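You operate a simulated robot arm through the tools that you are given. There is no shell and no other tool. Be economical: measure what you need, move in short steps, check, and stop when the job is done.

Carry out the task below with a simulated robot arm. There is one attempt and no reset: what you move stays moved.

TASK
Fit the black rotor into the pump housing, put the cover on and tighten both nuts.

It is judged by the outcome, as a careful person would: the job done as asked, and still so three seconds after it is handed in. It fails if anything else is knocked over, pushed out of place, dropped, spilled or broken.

THE ROBOT
A 7-joint arm with a two-finger parallel gripper, fixed in place. Base frame: the origin is at the foot of the arm, x ahead of it, y to its left, z up; the work surface is at about z = -0.001. Lengths are in m, angles in rad, forces in N, time in s.
With the tool pointing down near the work surface it reaches from about 0.24 to 0.62 m from the base axis. Its first joint turns from -1.152 to 1.152 rad. Payload 2.6 kg.
Tool frame: the origin (TCP) lies between the finger pads and is the grasp point; the fingertips stand 0.03 m ahead of it; z points along the fingers, y is the line along which they close. The gripper opens to 0.094 m. The fingers are 0.028 m wide and 0.01 m thick; the gripper's body (0.05 by 0.096 m) begins 0.055 m behind the TCP.
Orientation is told as [roll, pitch, yaw] about the base's x, y, z axes, in that order, counted from this pose: with the fingers straight down and closing along the base's y, the tool's x points along the base's -x, its y along +y and its z along -z.

THE INTERFACE
- The arm moves only by the tool drive_tool. Its argument "rows" is one flat list of numbers, 7 for each row, row after row: the shift along the base's x, y, z in units of 25 mm (1.0 is 25 mm), then the turn, a rotation vector about the base's x, y, z in units of 8 degrees (1.0 is 8 degrees), then the opening, from 0 (shut) to 1 (fully open). In form: [dx, dy, dz, wx, wy, wz, grip, dx, dy, dz, wx, wy, wz, grip, ...]. A call has 1 to 10 rows; each row shifts and turns the commanded pose from where the row before left it. A call with a number of a shift or a turn outside -1 to 1 is refused whole. A row lasts 0.2 s, in which the tool goes at most 0.05 m and 0.15 rad; a call with a longer step from one row to the next is refused whole, and so is a gripper value outside its range. A pose out of reach is approached as far as the arm can. The call stops where the force on the tool passes 70 N (or 10 N more than at its start, if that is more) or the arm is blocked; 0.2 s more then pass. The fingers move at their own pace (about 0.072 m/s each) and stop on an object; they squeeze with about 38 N. The grip force told is the motor's: it shows also when the fingers shut on nothing. Time passes only in rows, and 0.2 s behind the last, so rows that do not move let the fingers close. It gives the time, the measured TCP pose, the force on the tool (base axes), the opening and the grip force at its end, in the units of the frame above (readings bear some noise).
- Cameras (640 x 400 px; columns grow to the right, rows downward): "scene" is fixed at [0.0035, 0.4168, 0.5744]; the picture's right is [-0.91, -0.41, 0.00], its down [-0.22, 0.49, -0.85] and it looks along [0.34, -0.77, -0.53] (base axes); focal length 345 px, centre (320, 200). "wrist" rides on the gripper at [-0.037, 0, -0.058] in the tool frame; the picture's right is [0.00, -1.00, 0.00], its down [0.97, 0.00, -0.24] and it looks along [0.24, 0.00, 0.97] (tool axes); focal length 218 px, centre (320, 200).
- get_image(camera): a new picture of that camera. No time passes.
- locate(camera, pixels): for up to 12 pixels [column, row] of the newest picture of that camera ("zoom" is the newest enlarged one), the place [x, y, z] in the base frame of the surface seen there, good to about 0.002 m, but the place of the scene camera against the robot may be out by one fixed shift of up to 0.018 m in any direction. No time passes.
- zoom(camera, box): a new picture of the part [left, top, right, bottom] of that camera's present view, enlarged. No time passes.
- sign_off(): hands the job in; it is judged then, once.

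Work in short steps. Measure before you move; look again where a grasp or a placing could have gone wrong, and mend it. You have 80 turns and 34 pictures in all, the two below and enlarged ones among them. Open the gripper and draw the arm clear of the work before you hand the job in, unless the task says otherwise; then end with one line.

The tools are called after ">>>" as a command line: name --argument value ..., lists and objects as JSON in quotes. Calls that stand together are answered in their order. drive_tool: Moves the arm, as the interface text tells. Its arguments: {"type":"object","properties":{"rows":{"type":"array","items":{"type":"number"}}},"required":["rows"]} The other tools are called the same way: get_image (camera) takes a picture; locate (camera, pixels) gives the place of the surface under pixels of a picture; zoom (camera, box) takes an enlarged picture of a part of a camera's view; sign_off () hands the job in.

At the start:

```text
time: 0.0
tcp_pos: [0.3065, -0.1767, 0.3546]
tcp_rot: [-0.001, 0.001, 0.0]
ft_force: [-0.2, -0.8, -0.1]
opening: 0.094
grasp_force: 0.1
```

scene: 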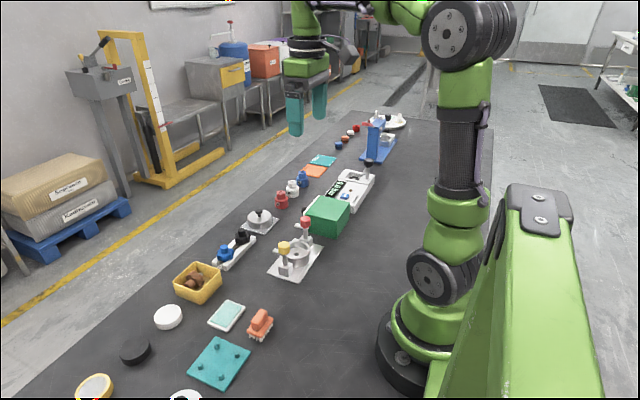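
wrist: 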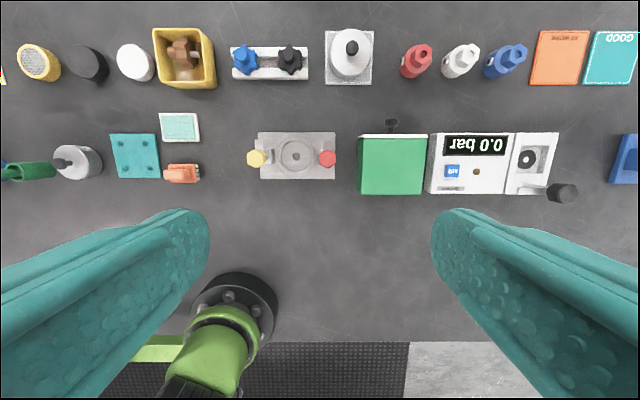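

I begin with enlarged views of the pump housing, the rotors and the cover.

>>> zoom --camera "wrist" --box '[220, 20, 400, 200]'

>>> zoom --camera "scene" --box '[200, 160, 360, 290]'

```text
2.22 times, centred on (310, 110) of wrist
```

zoom: 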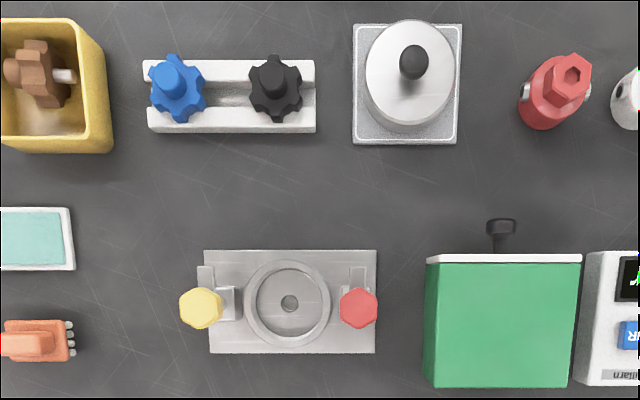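

```text
3.08 times, centred on (280, 225) of scene
```

zoom: 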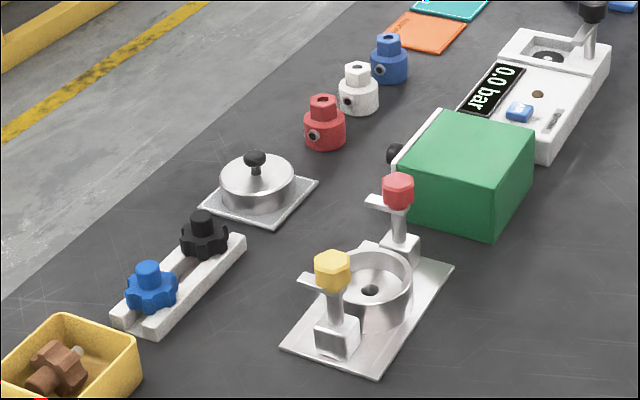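

The housing has yellow and red nuts on posts with small arms. The black rotor sits in the rack at wrist (291,60) and the cover with its black knob at (350,55). I'll locate the key points.

>>> locate --camera "wrist" --pixels '[[291, 53], [296, 157], [256, 158], [327, 158], [352, 48], [346, 66], [269, 174], [283, 157], [309, 157], [258, 143], [325, 143], [290, 67]]'

>>> locate --camera "zoom" --pixels '[[202, 217], [255, 157], [398, 180], [333, 260], [368, 292], [308, 280], [376, 202], [205, 250], [262, 208], [372, 310], [270, 190], [340, 345]]'

```text
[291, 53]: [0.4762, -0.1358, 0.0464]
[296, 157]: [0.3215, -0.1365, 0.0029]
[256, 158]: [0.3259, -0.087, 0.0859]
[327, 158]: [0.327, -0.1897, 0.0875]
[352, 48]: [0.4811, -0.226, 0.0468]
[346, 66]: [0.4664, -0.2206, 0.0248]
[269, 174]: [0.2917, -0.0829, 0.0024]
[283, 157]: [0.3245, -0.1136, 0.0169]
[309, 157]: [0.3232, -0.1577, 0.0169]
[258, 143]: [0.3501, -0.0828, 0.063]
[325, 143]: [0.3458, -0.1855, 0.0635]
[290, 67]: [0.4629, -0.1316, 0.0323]
```

```text
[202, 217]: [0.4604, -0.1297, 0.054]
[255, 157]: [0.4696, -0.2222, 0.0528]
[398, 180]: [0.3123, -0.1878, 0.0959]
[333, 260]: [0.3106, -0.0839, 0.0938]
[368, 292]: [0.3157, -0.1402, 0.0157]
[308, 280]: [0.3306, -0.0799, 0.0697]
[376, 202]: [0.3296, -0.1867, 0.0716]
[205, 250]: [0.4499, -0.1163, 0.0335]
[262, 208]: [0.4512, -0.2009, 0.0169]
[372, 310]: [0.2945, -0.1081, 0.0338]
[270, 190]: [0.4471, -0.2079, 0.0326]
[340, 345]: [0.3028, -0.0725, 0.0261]
```

I'll lower over the housing for a closer look at the nuts and arms.

>>> drive_tool --rows '[0.16, 0.27, -0.9, 0, 0, 0, 1, 0.16, 0.27, -0.9, 0, 0, 0, 1, 0.16, 0.27, -0.9, 0, 0, 0, 1, 0.16, 0.27, -0.9, 0, 0, 0, 1, 0.16, 0.27, -0.9, 0, 0, 0, 1, 0.16, 0.27, -0.9, 0, 0, 0, 1]'

>>> get_image --camera "wrist"

```text
time: 1.4
tcp_pos: [0.329, -0.1359, 0.2194]
tcp_rot: [0.0, 0.001, 0.0]
ft_force: [-0.3, 0.3, 0.3]
opening: 0.094
grasp_force: 0.1
```

```text
29 pictures are left
```

wrist: 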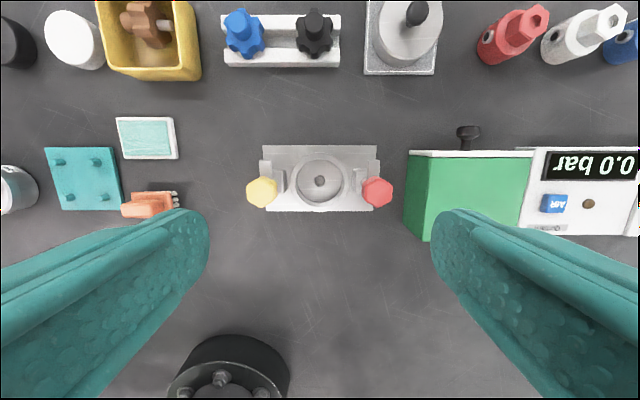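

>>> zoom --camera "wrist" --box '[230, 130, 410, 230]'

>>> zoom --camera "wrist" --box '[220, 0, 450, 90]'

>>> zoom --camera "scene" --box '[260, 205, 330, 285]'

```text
3.56 times, centred on (320, 180) of wrist
```

zoom: 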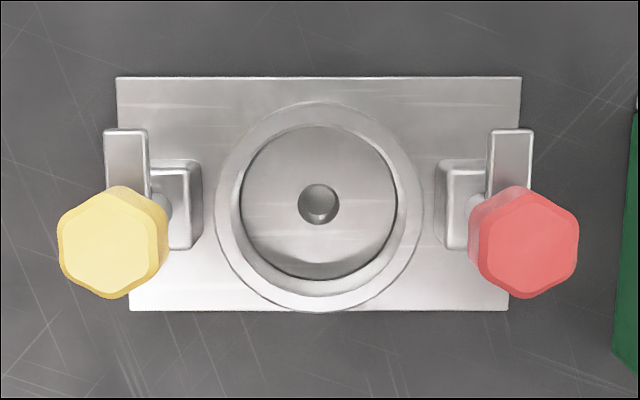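

```text
2.78 times, centred on (335, 45) of wrist
```

zoom: 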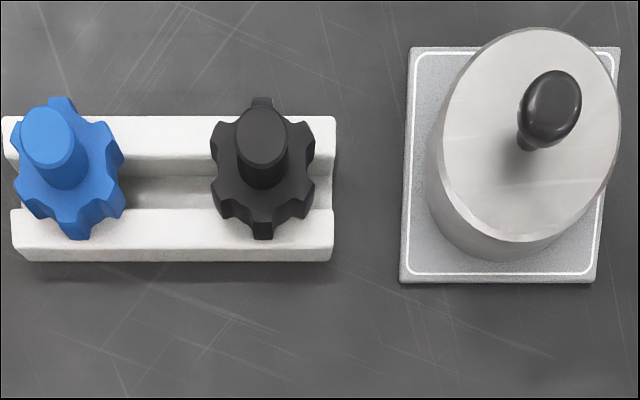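

```text
5.00 times, centred on (295, 245) of scene
```

zoom: 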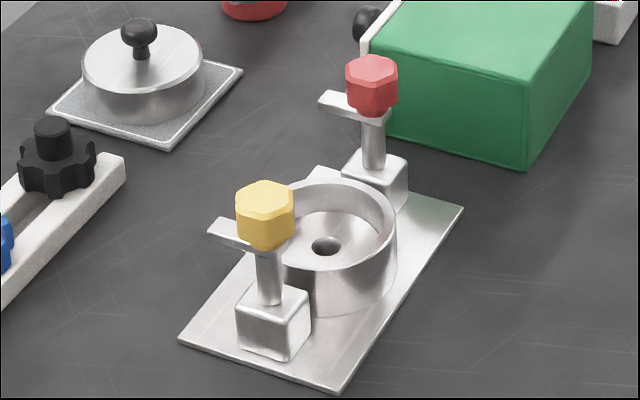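

The arms point to +x and must swing inward over the cover. Now I go over the rotor while turning the hand 90° so that the fingers close along x, clear of the blue rotor and the nuts.

>>> drive_tool --rows '[0.53, 0, -0.2, 0, 0, 1, 1, 0.53, 0, -0.2, 0, 0, 1, 1, 0.53, 0, -0.2, 0, 0, 1, 1, 0.53, 0, -0.2, 0, 0, 1, 1, 0.53, 0, -0.2, 0, 0, 1, 1, 0.53, 0, -0.2, 0, 0, 1, 1, 0.53, 0, -0.2, 0, 0, 1, 1, 0.53, 0, -0.2, 0, 0, 1, 1, 0.53, 0, -0.2, 0, 0, 1, 1, 0.53, 0, -0.2, 0, 0, 1, 1]'

>>> drive_tool --rows '[0.2, 0, 0, 0, 0, 0.65, 1, 0.2, 0, 0, 0, 0, 0.6, 1]'

>>> get_image --camera "wrist"

```text
time: 3.6
tcp_pos: [0.4607, -0.136, 0.1681]
tcp_rot: [0.0, 0.002, 1.4]
ft_force: [0.1, -0.2, -0.1]
opening: 0.094
grasp_force: 0.0
```

```text
time: 4.2
tcp_pos: [0.4721, -0.1363, 0.1695]
tcp_rot: [0.0, 0.0, 1.574]
ft_force: [0.5, 0.4, 1.0]
opening: 0.094
grasp_force: 0.2
```

```text
25 pictures are left
```

wrist: 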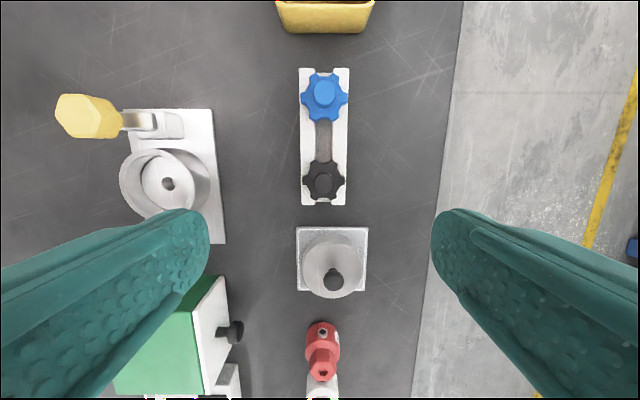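

The rotor hub is at about (323,180). I locate its hub, its lobes and the rack rails.

>>> locate --camera "wrist" --pixels '[[323, 183], [323, 178], [317, 183], [329, 183], [323, 188], [309, 176], [338, 176], [323, 164], [333, 278], [332, 246], [306, 262], [360, 262]]'

>>> zoom --camera "wrist" --box '[260, 130, 400, 310]'

```text
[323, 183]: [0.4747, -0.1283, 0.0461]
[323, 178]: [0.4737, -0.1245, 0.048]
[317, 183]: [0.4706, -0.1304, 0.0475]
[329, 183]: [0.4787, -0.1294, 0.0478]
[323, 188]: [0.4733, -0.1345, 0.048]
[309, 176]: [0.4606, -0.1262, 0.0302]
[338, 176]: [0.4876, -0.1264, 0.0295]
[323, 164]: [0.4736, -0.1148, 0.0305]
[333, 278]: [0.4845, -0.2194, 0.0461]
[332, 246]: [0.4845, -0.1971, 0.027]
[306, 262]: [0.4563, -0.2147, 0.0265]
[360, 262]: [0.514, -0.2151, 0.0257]
```

```text
2.22 times, centred on (330, 220) of wrist
```

zoom: 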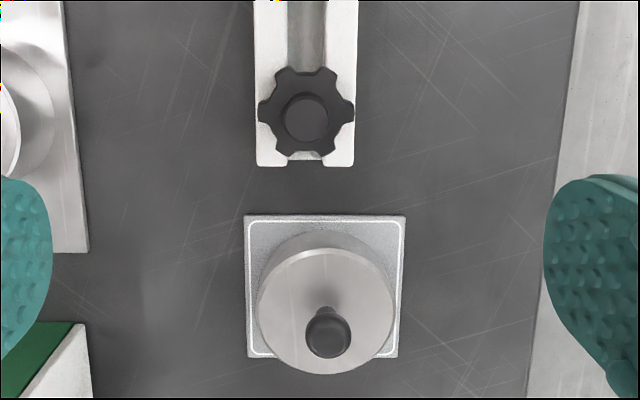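

The hub centre is at about (0.4745, -0.1295), its top at z 0.048 and the lobe tops at 0.030. I go down with the TCP at z 0.063 and close.

>>> drive_tool --rows '[0.1, 0.27, -0.9, 0, 0, 0, 1, 0, 0, -0.9, 0, 0, 0, 0.7, 0, 0, -0.9, 0, 0, 0, 0.6, 0, 0, -0.9, 0, 0, 0, 0.5, 0, 0, -0.66, 0, 0, 0, 0.5, 0, 0, 0, 0, 0, 0, 0.5]'

>>> get_image --camera "wrist"

```text
time: 5.6
tcp_pos: [0.4741, -0.1317, 0.0627]
tcp_rot: [0.0, 0.001, 1.569]
ft_force: [1.0, 0.5, -0.3]
opening: 0.0468
grasp_force: 0.0
```

```text
23 pictures are left
```

wrist: 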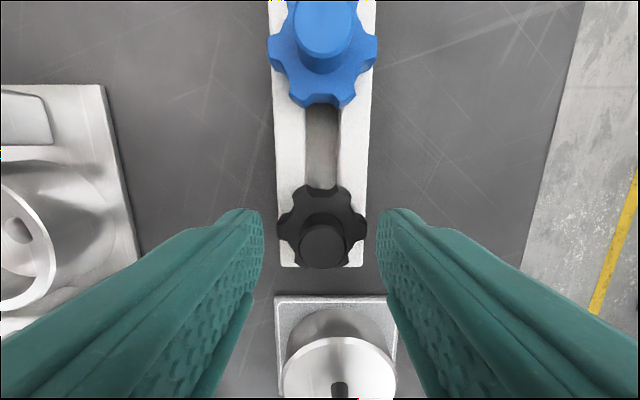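

Checking the hub's centre from close up before closing.

>>> locate --camera "wrist" --pixels '[[325, 244], [325, 230], [325, 260], [304, 244], [344, 244], [284, 224], [360, 224], [323, 192], [325, 220]]'

```text
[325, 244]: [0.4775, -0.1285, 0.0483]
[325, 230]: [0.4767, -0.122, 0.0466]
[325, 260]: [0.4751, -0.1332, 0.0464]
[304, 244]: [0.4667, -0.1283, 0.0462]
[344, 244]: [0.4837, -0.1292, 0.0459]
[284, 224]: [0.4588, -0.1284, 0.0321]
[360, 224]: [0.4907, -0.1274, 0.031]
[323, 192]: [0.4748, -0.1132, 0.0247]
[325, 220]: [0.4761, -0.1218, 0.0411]
```

The hub centre is at about (0.4752, -0.128). I correct by +1 mm in x and +3.5 mm in y, and close.

>>> drive_tool --rows '[0.04, 0.14, 0, 0, 0, 0, 0.5, 0, 0, 0, 0, 0, 0, 0.3, 0, 0, 0, 0, 0, 0, 0.1, 0, 0, 0, 0, 0, 0, 0, 0, 0, 0, 0, 0, 0, 0]'

```text
time: 6.8
tcp_pos: [0.4768, -0.1276, 0.0623]
tcp_rot: [-0.001, 0.0, 1.569]
ft_force: [-4.3, -0.3, 10.7]
opening: 0.0164
grasp_force: 38.5
```

It grips at 16.4 mm, which fits the hub. I lift straight up.

>>> drive_tool --rows '[0, 0, 0.4, 0, 0, 0, 0, 0, 0, 0.8, 0, 0, 0, 0, 0, 0, 0.9, 0, 0, 0, 0, 0, 0, 0.9, 0, 0, 0, 0, 0, 0, 0.5, 0, 0, 0, 0]'

>>> get_image --camera "wrist"

```text
time: 8.0
tcp_pos: [0.4756, -0.1248, 0.1517]
tcp_rot: [0.0, 0.001, 1.571]
ft_force: [-0.1, 0.4, -0.2]
opening: 0.0002
grasp_force: 33.1
```

```text
22 pictures are left
```

wrist: 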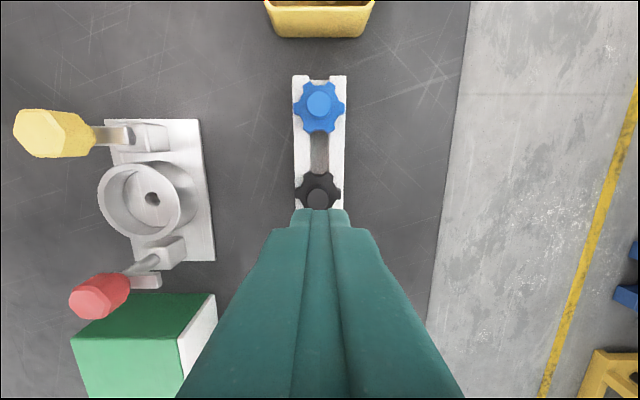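

The rotor slipped out and stays in the rack. I open and check where it now sits.

>>> drive_tool --rows '[0, 0, 0, 0, 0, 0, 0.6, 0, 0, 0, 0, 0, 0, 0.6, 0, 0, 0, 0, 0, 0, 0.6]'

>>> zoom --camera "wrist" --box '[250, 150, 390, 240]'

>>> zoom --camera "scene" --box '[210, 210, 280, 280]'

```text
time: 8.8
tcp_pos: [0.4753, -0.1242, 0.1514]
tcp_rot: [-0.001, 0.0, 1.569]
ft_force: [-0.2, -0.4, 0.0]
opening: 0.0565
grasp_force: 0.0
```

```text
4.44 times, centred on (320, 195) of wrist
```

zoom: 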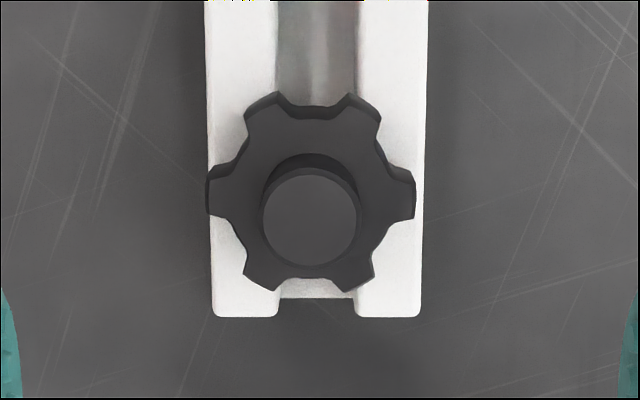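

```text
5.71 times, centred on (245, 245) of scene
```

zoom: 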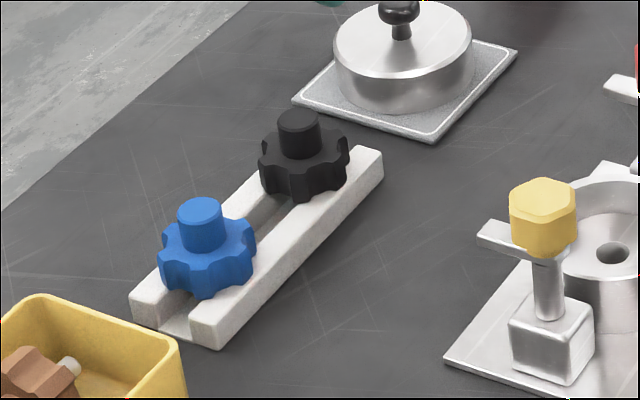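

>>> locate --camera "wrist" --pixels '[[318, 199], [318, 204], [312, 199], [324, 199], [318, 192], [300, 190], [336, 190], [305, 205], [333, 205], [311, 176], [325, 176]]'

```text
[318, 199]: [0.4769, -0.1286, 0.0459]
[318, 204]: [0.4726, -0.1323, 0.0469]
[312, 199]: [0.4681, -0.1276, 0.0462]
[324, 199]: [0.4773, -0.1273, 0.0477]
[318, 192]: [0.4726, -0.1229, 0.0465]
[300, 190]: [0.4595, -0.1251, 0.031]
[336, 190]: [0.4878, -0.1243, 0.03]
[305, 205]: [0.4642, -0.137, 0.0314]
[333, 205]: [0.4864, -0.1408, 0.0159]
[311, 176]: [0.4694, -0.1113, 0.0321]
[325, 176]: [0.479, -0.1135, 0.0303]
```

The rotor has not moved; its hub centre is near (0.474, -0.1275). The earlier grip showed a +10 N upward push, so the tips probably rode on the hub's foot. I regrip a little higher and better centred, then lift gently.

>>> drive_tool --rows '[-0.05, -0.13, -0.9, 0, 0, 0, 0.5, 0, 0, -0.9, 0, 0, 0, 0.5, 0, 0, -0.9, 0, 0, 0, 0.5, 0, 0, -0.74, 0, 0, 0, 0.5, 0, 0, 0, 0, 0, 0, 0.35, 0, 0, 0, 0, 0, 0, 0.25]'

>>> drive_tool --rows '[0, 0, 0, 0, 0, 0, 0.15, 0, 0, 0, 0, 0, 0, 0.1, 0, 0, 0, 0, 0, 0, 0, 0, 0, 0, 0, 0, 0, 0]'

```text
time: 10.2
tcp_pos: [0.4762, -0.1303, 0.0636]
tcp_rot: [0.001, 0.001, 1.57]
ft_force: [-0.2, 0.0, -0.4]
opening: 0.0236
grasp_force: 0.0
```

```text
time: 11.2
tcp_pos: [0.4768, -0.1303, 0.0636]
tcp_rot: [0.0, 0.0, 1.572]
ft_force: [0.2, -0.1, -0.3]
opening: 0.0163
grasp_force: 37.8
```

This time there is no stray force. A gentle lift follows.

>>> drive_tool --rows '[0, 0, 0.15, 0, 0, 0, 0, 0, 0, 0.2, 0, 0, 0, 0, 0, 0, 0.3, 0, 0, 0, 0, 0, 0, 0.3, 0, 0, 0, 0, 0, 0, 0, 0, 0, 0, 0]'

>>> get_image --camera "scene"

```text
time: 12.4
tcp_pos: [0.4753, -0.129, 0.0889]
tcp_rot: [0.0, -0.001, 1.569]
ft_force: [1.1, 0.8, 0.3]
opening: 0.0164
grasp_force: 38.5
```

```text
19 pictures are left
```

scene: 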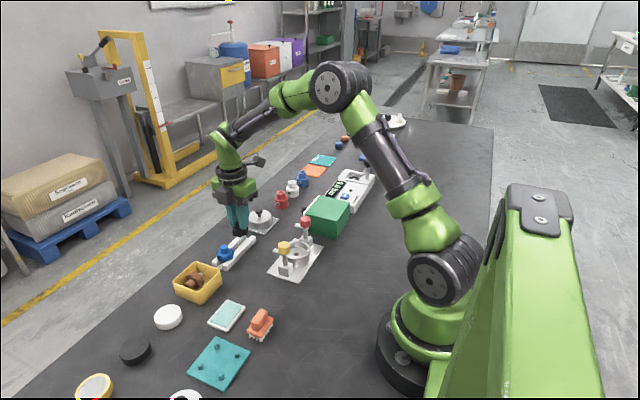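

The opening holds at 16.4 mm, so the rotor is held. I raise it and stop partway to the housing for a good measuring view.

>>> drive_tool --rows '[0, 0, 0.9, 0, 0, 0, 0, 0, 0, 0.9, 0, 0, 0, 0, -0.5, -0.05, 0.7, 0, 0, 0, 0, -0.8, -0.05, 0, 0, 0, 0, 0, -0.8, -0.05, 0, 0, 0, 0, 0, -0.8, -0.05, 0, 0, 0, 0, 0, 0, 0, 0, 0, 0, 0, 0]'

>>> get_image --camera "wrist"

```text
time: 14.0
tcp_pos: [0.402, -0.1333, 0.149]
tcp_rot: [-0.002, 0.002, 1.57]
ft_force: [0.4, -0.1, -0.1]
opening: 0.0165
grasp_force: 38.2
```

```text
18 pictures are left
```

wrist: 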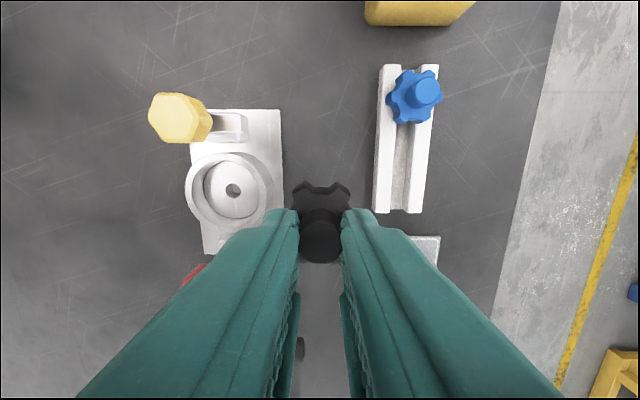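

>>> locate --camera "wrist" --pixels '[[232, 190], [187, 190], [192, 190], [261, 190], [268, 190], [229, 155], [229, 224], [210, 191], [257, 190], [232, 163], [321, 250], [320, 195]]'

>>> zoom --camera "wrist" --box '[170, 130, 350, 270]'

```text
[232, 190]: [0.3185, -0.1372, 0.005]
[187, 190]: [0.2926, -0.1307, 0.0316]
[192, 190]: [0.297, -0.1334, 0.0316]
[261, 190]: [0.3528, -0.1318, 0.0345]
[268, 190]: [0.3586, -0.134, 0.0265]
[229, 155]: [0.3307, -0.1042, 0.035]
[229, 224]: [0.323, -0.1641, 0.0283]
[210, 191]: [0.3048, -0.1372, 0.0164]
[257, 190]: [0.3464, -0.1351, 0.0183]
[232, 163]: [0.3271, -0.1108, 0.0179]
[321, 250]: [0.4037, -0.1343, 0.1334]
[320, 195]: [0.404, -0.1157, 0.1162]
```

```text
2.86 times, centred on (260, 200) of wrist
```

zoom: 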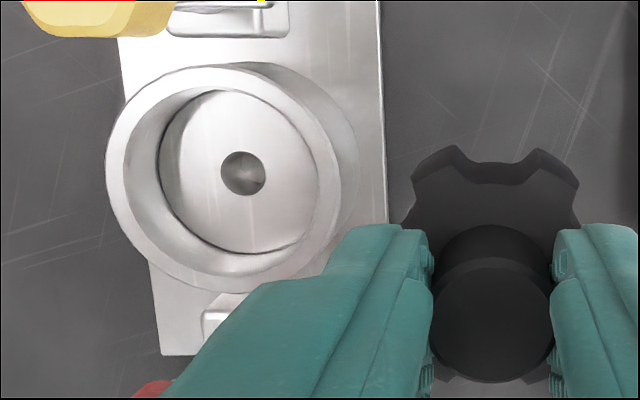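

The hole is at about (0.3247, -0.135) with the floor at z 0.0165. The rotor sits +2.8 mm in y from the TCP, so the target TCP is (0.3247, -0.1378). I move over it and come down to just above the hole.

>>> drive_tool --rows '[-0.8, -0.05, 0, 0, 0, 0, 0, -0.8, -0.05, 0, 0, 0, 0, 0, -0.8, -0.04, 0, 0, 0, 0, 0, -0.69, -0.04, 0, 0, 0, 0, 0, 0, 0, -0.7, 0, 0, 0, 0, 0, 0, -0.7, 0, 0, 0, 0, 0, 0, -0.7, 0, 0, 0, 0, 0, 0, -0.4, 0, 0, 0, 0, 0, 0, 0, 0, 0, 0, 0]'

>>> get_image --camera "wrist"

```text
time: 16.0
tcp_pos: [0.3254, -0.1391, 0.0888]
tcp_rot: [0.0, 0.0, 1.571]
ft_force: [1.1, 0.9, -0.7]
opening: 0.0166
grasp_force: 38.2
```

```text
16 pictures are left
```

wrist: 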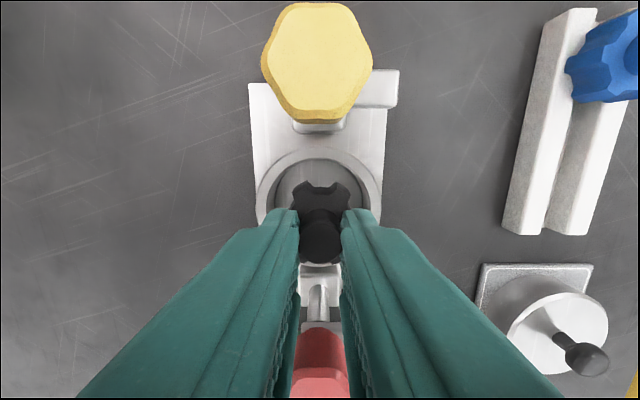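

The rotor lies centred in the ring (rotor at x 321, ring at 319). I descend slowly and watch the force.

>>> drive_tool --rows '[0, 0.03, -0.2, 0, 0, 0, 0, 0, 0, -0.2, 0, 0, 0, 0, 0, 0, -0.15, 0, 0, 0, 0, 0, 0, -0.15, 0, 0, 0, 0, 0, 0, -0.1, 0, 0, 0, 0, 0, 0, 0, 0, 0, 0, 0]'

```text
time: 17.4
tcp_pos: [0.3242, -0.1364, 0.0681]
tcp_rot: [0.001, 0.001, 1.571]
ft_force: [0.3, 0.3, 0.1]
opening: 0.0165
grasp_force: 38.1
```

There is no contact force at z 0.068, so the shaft seems to be entering the hole. I go on to the seat.

>>> drive_tool --rows '[0, 0, -0.1, 0, 0, 0, 0, 0, 0, -0.08, 0, 0, 0, 0, 0, 0, 0, 0, 0, 0, 0]'

>>> get_image --camera "wrist"

```text
time: 18.2
tcp_pos: [0.3259, -0.1377, 0.0657]
tcp_rot: [0.0, 0.0, 1.569]
ft_force: [-15.3, 10.4, 51.1]
opening: 0.0163
grasp_force: 37.8
```

```text
15 pictures are left
```

wrist: 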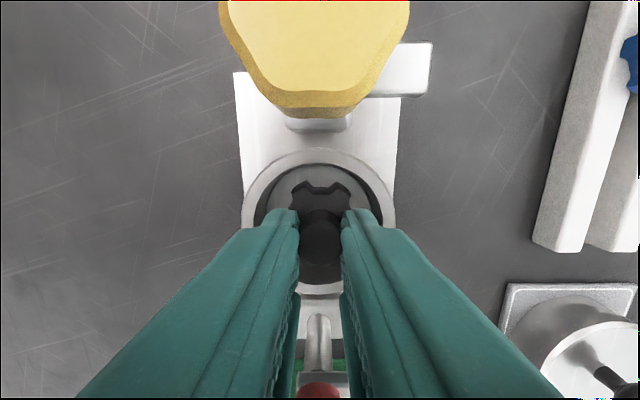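

There is contact at 0.0657, near the expected seat. I ease the pressure, let go gently and back off to look.

>>> drive_tool --rows '[-0.02, 0.02, 0.06, 0, 0, 0, 0, 0, 0, 0, 0, 0, 0, 0.25, 0, 0, 0, 0, 0, 0, 0.4, 0, 0, 0, 0, 0, 0, 0.45, 0, 0, 0.7, 0, 0, 0, 0.45, 0, 0, 0.9, 0, 0, 0, 0.45, 0, 0, 0.9, 0, 0, 0, 0.45, 0, 0, 0.9, 0, 0, 0, 0.45, 0.5, 0, 0, 0, 0, 0, 1, 0.5, 0, 0, 0, 0, 0, 1]'

>>> get_image --camera "wrist"

```text
time: 20.4
tcp_pos: [0.3492, -0.1368, 0.152]
tcp_rot: [-0.001, 0.002, 1.571]
ft_force: [0.2, -0.2, -0.4]
opening: 0.094
grasp_force: 0.1
```

```text
14 pictures are left
```

wrist: 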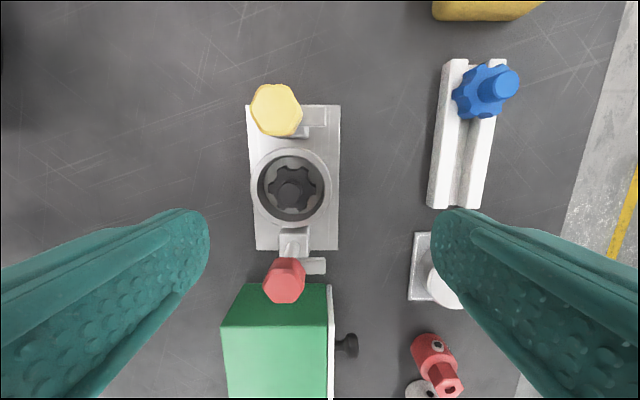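

>>> zoom --camera "wrist" --box '[230, 130, 350, 240]'

>>> locate --camera "wrist" --pixels '[[290, 192], [290, 186], [283, 192], [297, 192], [290, 200], [270, 178], [309, 178], [276, 205], [306, 203], [290, 152], [254, 184], [328, 184]]'

```text
3.64 times, centred on (290, 185) of wrist
```

zoom: 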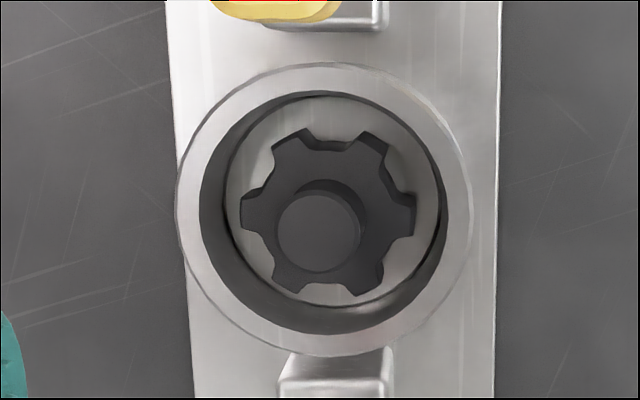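

```text
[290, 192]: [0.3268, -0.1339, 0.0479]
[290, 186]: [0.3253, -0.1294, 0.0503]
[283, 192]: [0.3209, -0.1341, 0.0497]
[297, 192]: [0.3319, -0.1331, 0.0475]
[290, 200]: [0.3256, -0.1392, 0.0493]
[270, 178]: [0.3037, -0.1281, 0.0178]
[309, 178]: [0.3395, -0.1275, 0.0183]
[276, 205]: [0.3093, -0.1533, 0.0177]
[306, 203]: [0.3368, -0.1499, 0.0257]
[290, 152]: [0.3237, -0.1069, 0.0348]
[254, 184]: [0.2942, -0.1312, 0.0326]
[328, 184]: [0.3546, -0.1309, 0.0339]
```

The rotor appears centred in the ring. I compare the heights of its lobes, the floor and the rack rails to confirm that it is fully seated.

>>> locate --camera "wrist" --pixels '[[310, 188], [273, 189], [281, 206], [300, 206], [303, 178], [282, 172], [440, 190], [484, 175], [440, 200], [470, 100], [495, 83], [320, 200]]'

>>> zoom --camera "scene" --box '[260, 215, 330, 285]'

```text
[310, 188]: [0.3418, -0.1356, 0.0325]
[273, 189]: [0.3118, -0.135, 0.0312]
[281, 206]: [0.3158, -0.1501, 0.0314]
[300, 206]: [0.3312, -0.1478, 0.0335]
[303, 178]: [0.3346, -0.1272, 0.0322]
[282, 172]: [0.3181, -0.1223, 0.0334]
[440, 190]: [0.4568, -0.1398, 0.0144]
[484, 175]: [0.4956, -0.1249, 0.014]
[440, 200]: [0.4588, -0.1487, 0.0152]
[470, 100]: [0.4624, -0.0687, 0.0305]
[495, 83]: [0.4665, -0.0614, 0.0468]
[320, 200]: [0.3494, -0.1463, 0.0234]
```

```text
5.71 times, centred on (295, 250) of scene
```

zoom: 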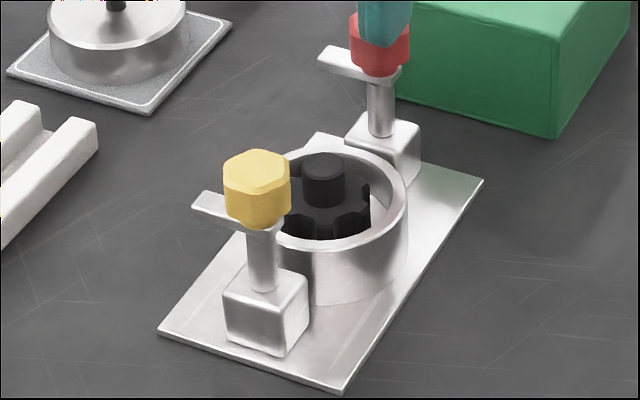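

The rotor is seated: its lobe tops are at 0.0325 over a floor at about 0.017, with a body 16 mm thick. Next I go above the cover at about (0.485, -0.223).

>>> drive_tool --rows '[0.9, -0.57, 0, 0, 0, 0, 1, 0.9, -0.57, 0, 0, 0, 0, 1, 0.9, -0.57, 0, 0, 0, 0, 0.8, 0.9, -0.57, 0, 0, 0, 0, 0.6, 0.9, -0.57, 0, 0, 0, 0, 0.5, 0.93, -0.57, 0, 0, 0, 0, 0.5, 0, 0, -0.9, 0, 0, 0, 0.5, 0, 0, -0.9, 0, 0, 0, 0.5, 0, 0, 0, 0, 0, 0, 0.5]'

>>> get_image --camera "wrist"

```text
time: 22.4
tcp_pos: [0.4842, -0.2255, 0.1038]
tcp_rot: [-0.002, 0.001, 1.571]
ft_force: [0.0, -0.1, -0.9]
opening: 0.047
grasp_force: 0.0
```

```text
11 pictures are left
```

wrist: 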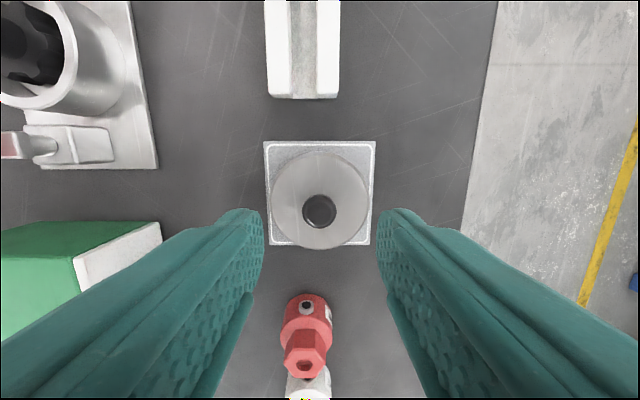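

The knob is centred in x and 2.6 mm to the +y side of the TCP. I correct, descend to z 0.0615 and close.

>>> drive_tool --rows '[0, 0.11, -0.8, 0, 0, 0, 0.5, 0, 0, -0.7, 0, 0, 0, 0.5, 0, 0, -0.19, 0, 0, 0, 0.4, 0, 0, 0, 0, 0, 0, 0.3, 0, 0, 0, 0, 0, 0, 0.2, 0, 0, 0, 0, 0, 0, 0.1, 0, 0, 0, 0, 0, 0, 0, 0, 0, 0, 0, 0, 0, 0]'

```text
time: 24.2
tcp_pos: [0.4836, -0.2215, 0.0621]
tcp_rot: [0.0, -0.001, 1.572]
ft_force: [0.2, 1.0, 0.3]
opening: 0.0186
grasp_force: 37.9
```

It grips the knob at 18.6 mm with no stray force. I lift gently.

>>> drive_tool --rows '[0, 0, 0.15, 0, 0, 0, 0, 0, 0, 0.25, 0, 0, 0, 0, 0, 0, 0.4, 0, 0, 0, 0, 0, 0, 0.8, 0, 0, 0, 0, 0, 0, 0.9, 0, 0, 0, 0, 0, 0, 0.9, 0, 0, 0, 0, 0, 0, 0.5, 0, 0, 0, 0]'

>>> get_image --camera "wrist"

```text
time: 25.8
tcp_pos: [0.4861, -0.2215, 0.1602]
tcp_rot: [0.0, 0.0, 1.57]
ft_force: [-0.3, 1.0, -1.5]
opening: 0.0189
grasp_force: 38.1
```

```text
10 pictures are left
```

wrist: 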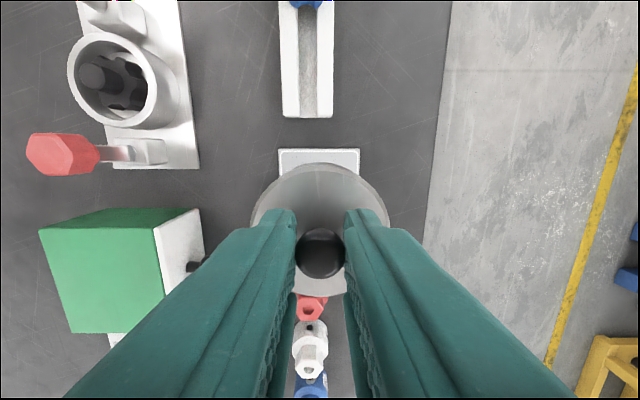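

The cover is held level. I carry it over to the housing, approaching along x between the nuts.

>>> drive_tool --rows '[-0.76, 0.88, 0, 0, 0, 0, 0, -0.76, 0.88, 0, 0, 0, 0, 0, -0.76, 0.88, 0, 0, 0, 0, 0, -0.76, 0.88, 0, 0, 0, 0, 0, -0.85, 0, 0, 0, 0, 0, 0, -0.85, 0, 0, 0, 0, 0, 0, -0.85, 0, 0, 0, 0, 0, 0, -0.85, 0, 0, 0, 0, 0, 0, 0, 0, 0, 0, 0, 0, 0]'

>>> drive_tool --rows '[0, 0, 0, 0, 0, 0, 0]'

```text
time: 27.8
tcp_pos: [0.3262, -0.1327, 0.1591]
tcp_rot: [0.0, -0.001, 1.57]
ft_force: [0.5, 0.3, -1.3]
opening: 0.0187
grasp_force: 38.1
```

```text
time: 28.2
tcp_pos: [0.3259, -0.1328, 0.1588]
tcp_rot: [0.0, 0.001, 1.571]
ft_force: [0.8, -0.2, -1.1]
opening: 0.0187
grasp_force: 38.3
```

On target. I come down to just above the ring and look.

>>> drive_tool --rows '[-0.02, 0, -0.7, 0, 0, 0, 0, 0, 0, -0.7, 0, 0, 0, 0, 0, 0, -0.5, 0, 0, 0, 0, 0, 0, -0.35, 0, 0, 0, 0, 0, 0, 0, 0, 0, 0, 0]'

>>> zoom --camera "scene" --box '[255, 195, 345, 285]'

```text
time: 29.4
tcp_pos: [0.3256, -0.1317, 0.1045]
tcp_rot: [0.001, 0.0, 1.57]
ft_force: [-0.3, 0.2, -0.8]
opening: 0.0189
grasp_force: 38.0
```

```text
4.44 times, centred on (300, 240) of scene
```

zoom: 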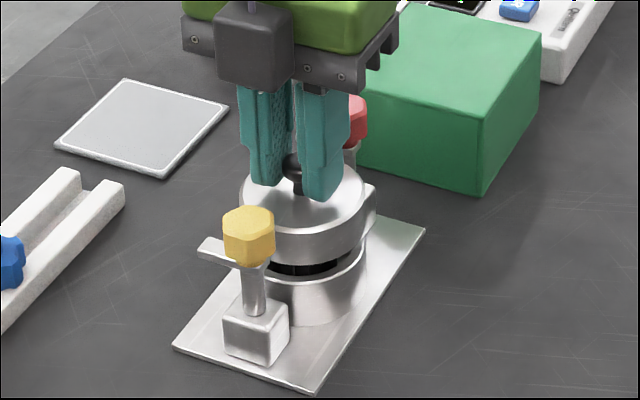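

The cover is about 1 cm above the ring and lined up with it. I lower it in small steps.

>>> drive_tool --rows '[0, -0.03, -0.15, 0, 0, 0, 0, 0, 0, -0.12, 0, 0, 0, 0, 0, 0, -0.1, 0, 0, 0, 0, 0, 0, -0.06, 0, 0, 0, 0, 0, 0, 0, 0, 0, 0, 0]'

```text
time: 30.6
tcp_pos: [0.3238, -0.1313, 0.0922]
tcp_rot: [-0.001, -0.002, 1.57]
ft_force: [0.1, 0.4, -1.1]
opening: 0.0186
grasp_force: 38.4
```

>>> drive_tool --rows '[0.03, -0.03, -0.06, 0, 0, 0, 0, 0, 0, -0.05, 0, 0, 0, 0, 0, 0, 0, 0, 0, 0, 0]'

```text
time: 31.4
tcp_pos: [0.3252, -0.1336, 0.0906]
tcp_rot: [-0.002, -0.001, 1.571]
ft_force: [-6.4, 4.5, 25.6]
opening: 0.0188
grasp_force: 37.7
```

Contact at 0.0906, about the expected seat. I ease off slightly, release and retreat, then check.

>>> drive_tool --rows '[-0.01, 0.01, 0.03, 0, 0, 0, 0, 0, 0, 0, 0, 0, 0, 0.25, 0, 0, 0, 0, 0, 0, 0.4, 0, 0, 0, 0, 0, 0, 0.45, 0, 0, 0.8, 0, 0, 0, 0.45, 0, 0, 0.9, 0, 0, 0, 0.45, 0, 0, 0.9, 0, 0, 0, 0.45, 0, 0, 0.5, 0, 0, 0, 0.45]'

>>> zoom --camera "scene" --box '[260, 205, 340, 285]'

>>> get_image --camera "wrist"

```text
time: 33.2
tcp_pos: [0.3259, -0.1322, 0.1708]
tcp_rot: [0.002, 0.001, 1.574]
ft_force: [-1.0, 0.9, 0.9]
opening: 0.0424
grasp_force: 0.0
```

```text
5.00 times, centred on (300, 245) of scene
```

zoom: 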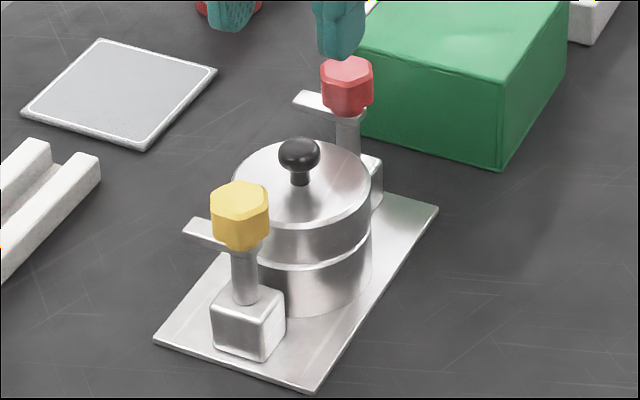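

```text
7 pictures are left
```

wrist: 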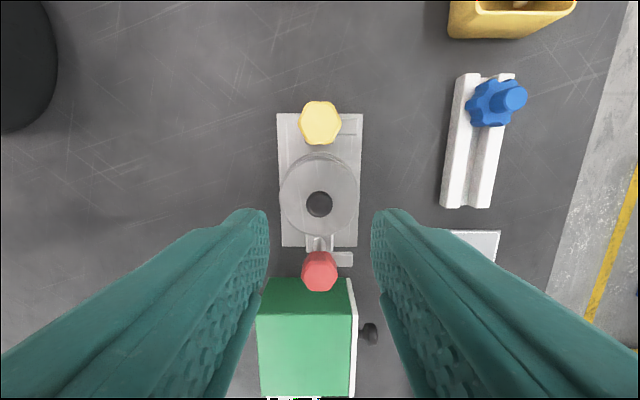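

The cover sits level and in line with the ring. I locate the nuts, the arms and the cover top.

>>> locate --camera "wrist" --pixels '[[320, 121], [302, 121], [339, 121], [320, 103], [319, 268], [303, 270], [336, 270], [319, 285], [320, 175], [300, 195], [343, 195], [346, 258]]'

>>> zoom --camera "wrist" --box '[260, 90, 380, 300]'

```text
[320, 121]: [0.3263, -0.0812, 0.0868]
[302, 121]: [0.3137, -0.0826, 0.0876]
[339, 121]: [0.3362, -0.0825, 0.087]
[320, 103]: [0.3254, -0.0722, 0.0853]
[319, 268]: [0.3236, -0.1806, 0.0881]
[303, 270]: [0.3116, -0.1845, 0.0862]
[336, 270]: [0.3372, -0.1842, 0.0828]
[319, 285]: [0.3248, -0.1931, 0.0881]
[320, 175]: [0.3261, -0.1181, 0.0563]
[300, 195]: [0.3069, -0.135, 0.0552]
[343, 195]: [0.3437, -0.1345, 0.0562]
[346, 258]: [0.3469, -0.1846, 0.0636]
```

```text
1.90 times, centred on (320, 195) of wrist
```

zoom: 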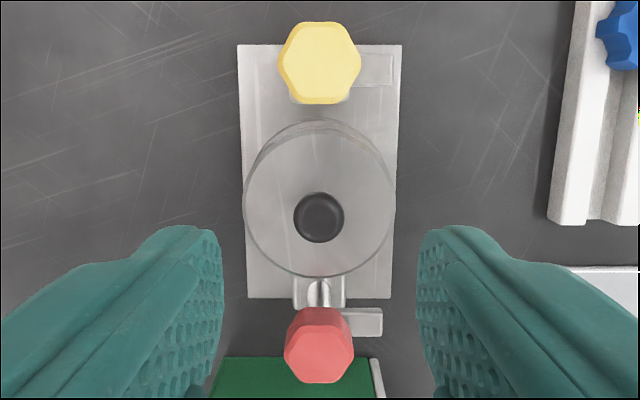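

Cover top is at 0.056 and arm tops at 0.0636. The yellow nut centre is about (0.3255, -0.083) with its top at 0.088, and its flats face ±y (and ±60°). I move above it, turn the hand to 60° to grip flats and leave room for a clockwise turn, then take a check picture.

>>> drive_tool --rows '[0, 0.49, 0, 0, 0, -0.94, 0.6, 0, 0.49, 0, 0, 0, -0.94, 0.6, 0, 0.49, 0, 0, 0, -0.94, 0.6, 0, 0.49, 0, 0, 0, -0.94, 0.6, 0, 0, -0.6, 0, 0, 0, 0.6, 0, 0, -0.6, 0, 0, 0, 0.6, 0, 0, 0, 0, 0, 0, 0.6]'

>>> get_image --camera "wrist"

>>> locate --camera "scene" --pixels '[[327, 210]]'

```text
time: 34.8
tcp_pos: [0.3252, -0.0833, 0.1366]
tcp_rot: [0.0, 0.0, 1.044]
ft_force: [-0.4, 0.4, 0.3]
opening: 0.0568
grasp_force: 0.0
```

```text
5 pictures are left
```

wrist: 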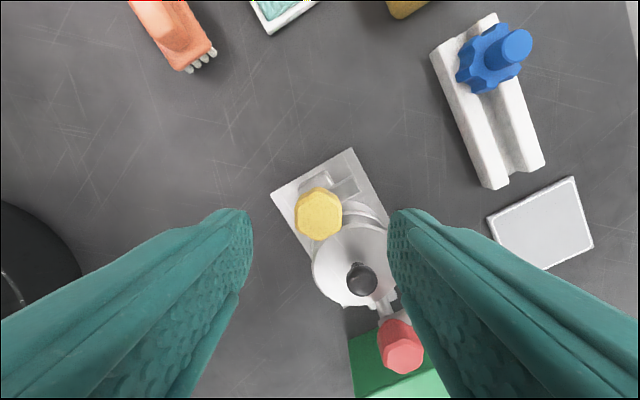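

```text
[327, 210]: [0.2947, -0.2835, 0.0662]
```

The yellow nut is at (319,214), centred between the fingers with its flats facing them, about 3 mm toward the camera side. I correct, descend and close.

>>> drive_tool --rows '[0.04, 0.09, -0.45, 0, 0, 0, 0.6, 0, 0, -0.45, 0, 0, 0, 0.6, 0, 0, -0.44, 0, 0, 0, 0.5, 0, 0, 0, 0, 0, 0, 0.4, 0, 0, 0, 0, 0, 0, 0.2, 0, 0, 0, 0, 0, 0, 0, 0, 0, 0, 0, 0, 0, 0]'

```text
time: 36.4
tcp_pos: [0.3245, -0.0818, 0.1058]
tcp_rot: [0.001, 0.0, 1.047]
ft_force: [-6.1, 3.4, -0.6]
opening: 0.0254
grasp_force: 45.0
```

It grips across the flats at 25 mm. I begin turning clockwise and watch the readings.

>>> drive_tool --rows '[0, 0, 0, 0, 0, -0.7, 0, 0, 0, 0, 0, 0, -0.8, 0, 0, 0, 0, 0, 0, -0.8, 0, 0, 0, 0, 0, 0, -0.8, 0, 0, 0, 0, 0, 0, 0, 0]'

>>> zoom --camera "scene" --box '[255, 195, 345, 285]'

```text
time: 37.6
tcp_pos: [0.3254, -0.0819, 0.1056]
tcp_rot: [0.0, 0.002, 0.615]
ft_force: [9.8, 0.1, -23.0]
opening: 0.0252
grasp_force: 44.9
```

```text
4.44 times, centred on (300, 240) of scene
```

zoom: 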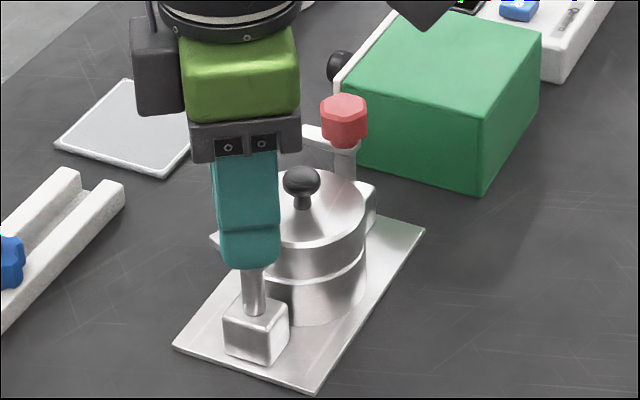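

The nut turns and pulls the hand down (Fz −23 N), as a thread tightening clockwise would. I continue turning while following it down.

>>> drive_tool --rows '[0, 0, -0.03, 0, 0, -0.8, 0, 0, 0, -0.012, 0, 0, -0.8, 0, 0, 0, -0.012, 0, 0, -0.8, 0, 0, 0, -0.012, 0, 0, -0.8, 0, 0, 0, 0, 0, 0, 0, 0]'

```text
time: 38.8
tcp_pos: [0.3248, -0.0825, 0.1048]
tcp_rot: [-0.002, -0.004, 0.164]
ft_force: [-8.2, 1.5, 29.7]
opening: 0.0256
grasp_force: 45.0
```

Fz is now +30 N, so the nut hardly descends. I back off about 1 mm and continue toward 90° in total.

>>> drive_tool --rows '[0, 0, 0.036, 0, 0, -0.8, 0, 0, 0, 0, 0, 0, -0.8, 0, 0, 0, 0, 0, 0, -0.8, 0, 0, 0, 0, 0, 0, -0.8, 0, 0, 0, 0, 0, 0, 0, 0]'

>>> zoom --camera "scene" --box '[255, 195, 345, 285]'

```text
time: 40.0
tcp_pos: [0.325, -0.0819, 0.1046]
tcp_rot: [-0.001, -0.002, -0.283]
ft_force: [-3.8, -3.8, 31.1]
opening: 0.0257
grasp_force: 45.2
```

```text
4.44 times, centred on (300, 240) of scene
```

zoom: 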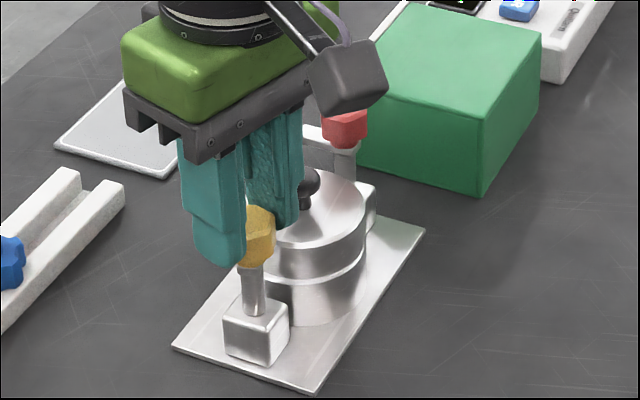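

About 76° turned so far. I continue past 90° and watch for a stop.

>>> drive_tool --rows '[0, 0, 0.02, 0, 0, -0.8, 0, 0, 0, 0.01, 0, 0, -0.8, 0, 0, 0, 0, 0, 0, 0, 0]'

```text
time: 40.8
tcp_pos: [0.324, -0.0827, 0.1043]
tcp_rot: [0.001, -0.003, -0.503]
ft_force: [9.1, -6.5, 6.0]
opening: 0.0254
grasp_force: 45.2
```

>>> drive_tool --rows '[0, 0, 0, 0, 0, -0.6, 0, 0, 0, 0, 0, 0, -0.6, 0, 0, 0, 0, 0, 0, 0, 0]'

```text
time: 41.6
tcp_pos: [0.3251, -0.0816, 0.1046]
tcp_rot: [-0.001, -0.001, -0.673]
ft_force: [10.8, -5.4, -1.6]
opening: 0.0257
grasp_force: 44.7
```

No stop felt at 98°. I open, lift and look at where the arm points.

>>> drive_tool --rows '[0, 0, 0, 0, 0, 0, 0.3, 0, 0, 0, 0, 0, 0, 0.45, 0, 0, 0, 0, 0, 0, 0.6, 0, 0, 0.8, 0, 0, 0, 0.6, 0, 0, 0.9, 0, 0, 0, 0.6, 0, -0.5, 0.9, 0, 0, 0, 0.6, 0, -0.5, 0, 0, 0, 0, 0.8]'

>>> zoom --camera "wrist" --box '[220, 100, 440, 300]'

```text
time: 43.2
tcp_pos: [0.3269, -0.1048, 0.1698]
tcp_rot: [-0.001, 0.001, -0.672]
ft_force: [-0.4, -0.6, 0.0]
opening: 0.075
grasp_force: 0.1
```

```text
2.00 times, centred on (330, 200) of wrist
```

zoom: 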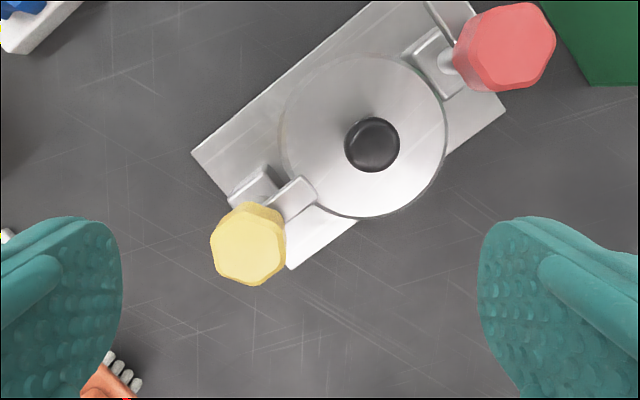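

The yellow nut's arm now points inward over the cover edge. I check its height against the cover.

>>> locate --camera "zoom" --pixels '[[300, 196], [292, 204], [308, 190], [285, 196], [320, 170], [248, 242], [240, 255], [430, 8], [505, 45], [255, 185], [305, 205], [270, 212]]'

```text
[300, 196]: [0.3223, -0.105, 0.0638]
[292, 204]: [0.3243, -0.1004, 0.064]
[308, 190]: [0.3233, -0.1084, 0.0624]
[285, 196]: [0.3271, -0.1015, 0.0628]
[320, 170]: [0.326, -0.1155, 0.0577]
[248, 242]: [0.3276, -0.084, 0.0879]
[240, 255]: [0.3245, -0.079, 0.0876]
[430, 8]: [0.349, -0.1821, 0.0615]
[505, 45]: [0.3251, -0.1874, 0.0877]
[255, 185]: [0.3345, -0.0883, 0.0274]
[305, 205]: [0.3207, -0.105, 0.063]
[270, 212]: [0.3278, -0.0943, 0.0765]
```

The arm points inward (tip at (0.323, -0.108)) over the cover. Next is the red nut at about (0.325, -0.1855). Its arm must swing inward the other way, so I set the yaw to −60°.

>>> drive_tool --rows '[-0.02, -0.81, 0, 0, 0, -0.67, 0.65, -0.02, -0.81, 0, 0, 0, -0.67, 0.65, -0.02, -0.81, 0, 0, 0, -0.67, 0.65, -0.02, -0.81, 0, 0, 0, -0.67, 0.65, 0, 0, -0.6, 0, 0, 0, 0.65, 0, 0, -0.6, 0, 0, 0, 0.65, 0, 0, 0, 0, 0, 0, 0.6]'

>>> drive_tool --rows '[0, 0, 0, 0, 0, 0, 0.6]'

>>> get_image --camera "wrist"

```text
time: 44.8
tcp_pos: [0.3241, -0.1875, 0.1399]
tcp_rot: [0.001, -0.001, -1.045]
ft_force: [-0.2, -0.7, -0.8]
opening: 0.0565
grasp_force: 0.1
```

```text
time: 45.2
tcp_pos: [0.3234, -0.1875, 0.1423]
tcp_rot: [0.001, -0.001, -1.046]
ft_force: [0.4, -0.2, 1.6]
opening: 0.0563
grasp_force: 0.0
```

```text
1 pictures are left
```

wrist: 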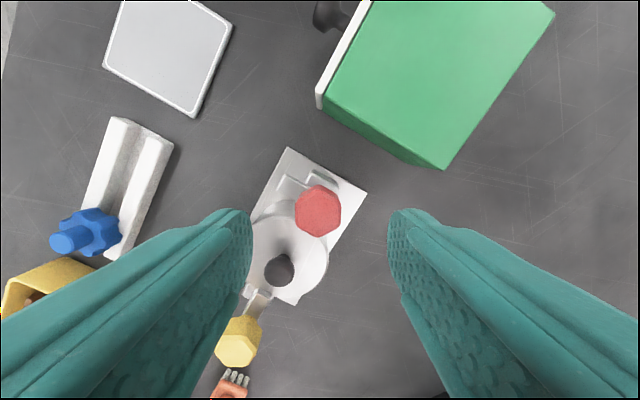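

The red nut is centred between the fingers (318,211) with its flats facing them. I descend and close.

>>> drive_tool --rows '[0.05, 0, -0.48, 0, 0, 0, 0.6, 0, 0, -0.47, 0, 0, 0, 0.6, 0, 0, -0.47, 0, 0, 0, 0.5, 0, 0, 0, 0, 0, 0, 0.4, 0, 0, 0, 0, 0, 0, 0.2, 0, 0, 0, 0, 0, 0, 0, 0, 0, 0, 0, 0, 0, 0]'

```text
time: 46.8
tcp_pos: [0.3235, -0.1876, 0.1056]
tcp_rot: [-0.003, 0.0, -1.045]
ft_force: [-4.9, -3.3, 0.2]
opening: 0.0256
grasp_force: 45.5
```

Gripped. I try a small counter-clockwise turn, which is the inward swing, and watch for blocking.

>>> drive_tool --rows '[0, 0, 0, 0, 0, 0.7, 0, 0, 0, 0, 0, 0, 0.8, 0, 0, 0, 0, 0, 0, 0, 0]'

```text
time: 47.6
tcp_pos: [0.3251, -0.1868, 0.1072]
tcp_rot: [-0.001, -0.001, -0.834]
ft_force: [-2.3, -9.6, -7.0]
opening: 0.0256
grasp_force: 44.7
```

The nut turns freely and the opening is unchanged. I continue in steps.

>>> drive_tool --rows '[0, 0, 0, 0, 0, 0.8, 0, 0, 0, 0, 0, 0, 0.8, 0, 0, 0, 0, 0, 0, 0.8, 0, 0, 0, 0, 0, 0, 0.8, 0, 0, 0, 0, 0, 0, 0, 0]'

>>> drive_tool --rows '[0, 0, 0, 0, 0, 0.8, 0, 0, 0, 0, 0, 0, 0.8, 0, 0, 0, 0, 0, 0, 0.8, 0, 0, 0, 0, 0, 0, 0.8, 0, 0, 0, 0, 0, 0, 0, 0]'

```text
time: 48.8
tcp_pos: [0.3243, -0.1878, 0.1053]
tcp_rot: [0.0, 0.001, -0.387]
ft_force: [-17.8, -4.5, 19.3]
opening: 0.0251
grasp_force: 44.7
```

```text
time: 50.0
tcp_pos: [0.3246, -0.1881, 0.1048]
tcp_rot: [-0.001, -0.001, 0.06]
ft_force: [-0.4, -12.0, 2.8]
opening: 0.0253
grasp_force: 45.2
```

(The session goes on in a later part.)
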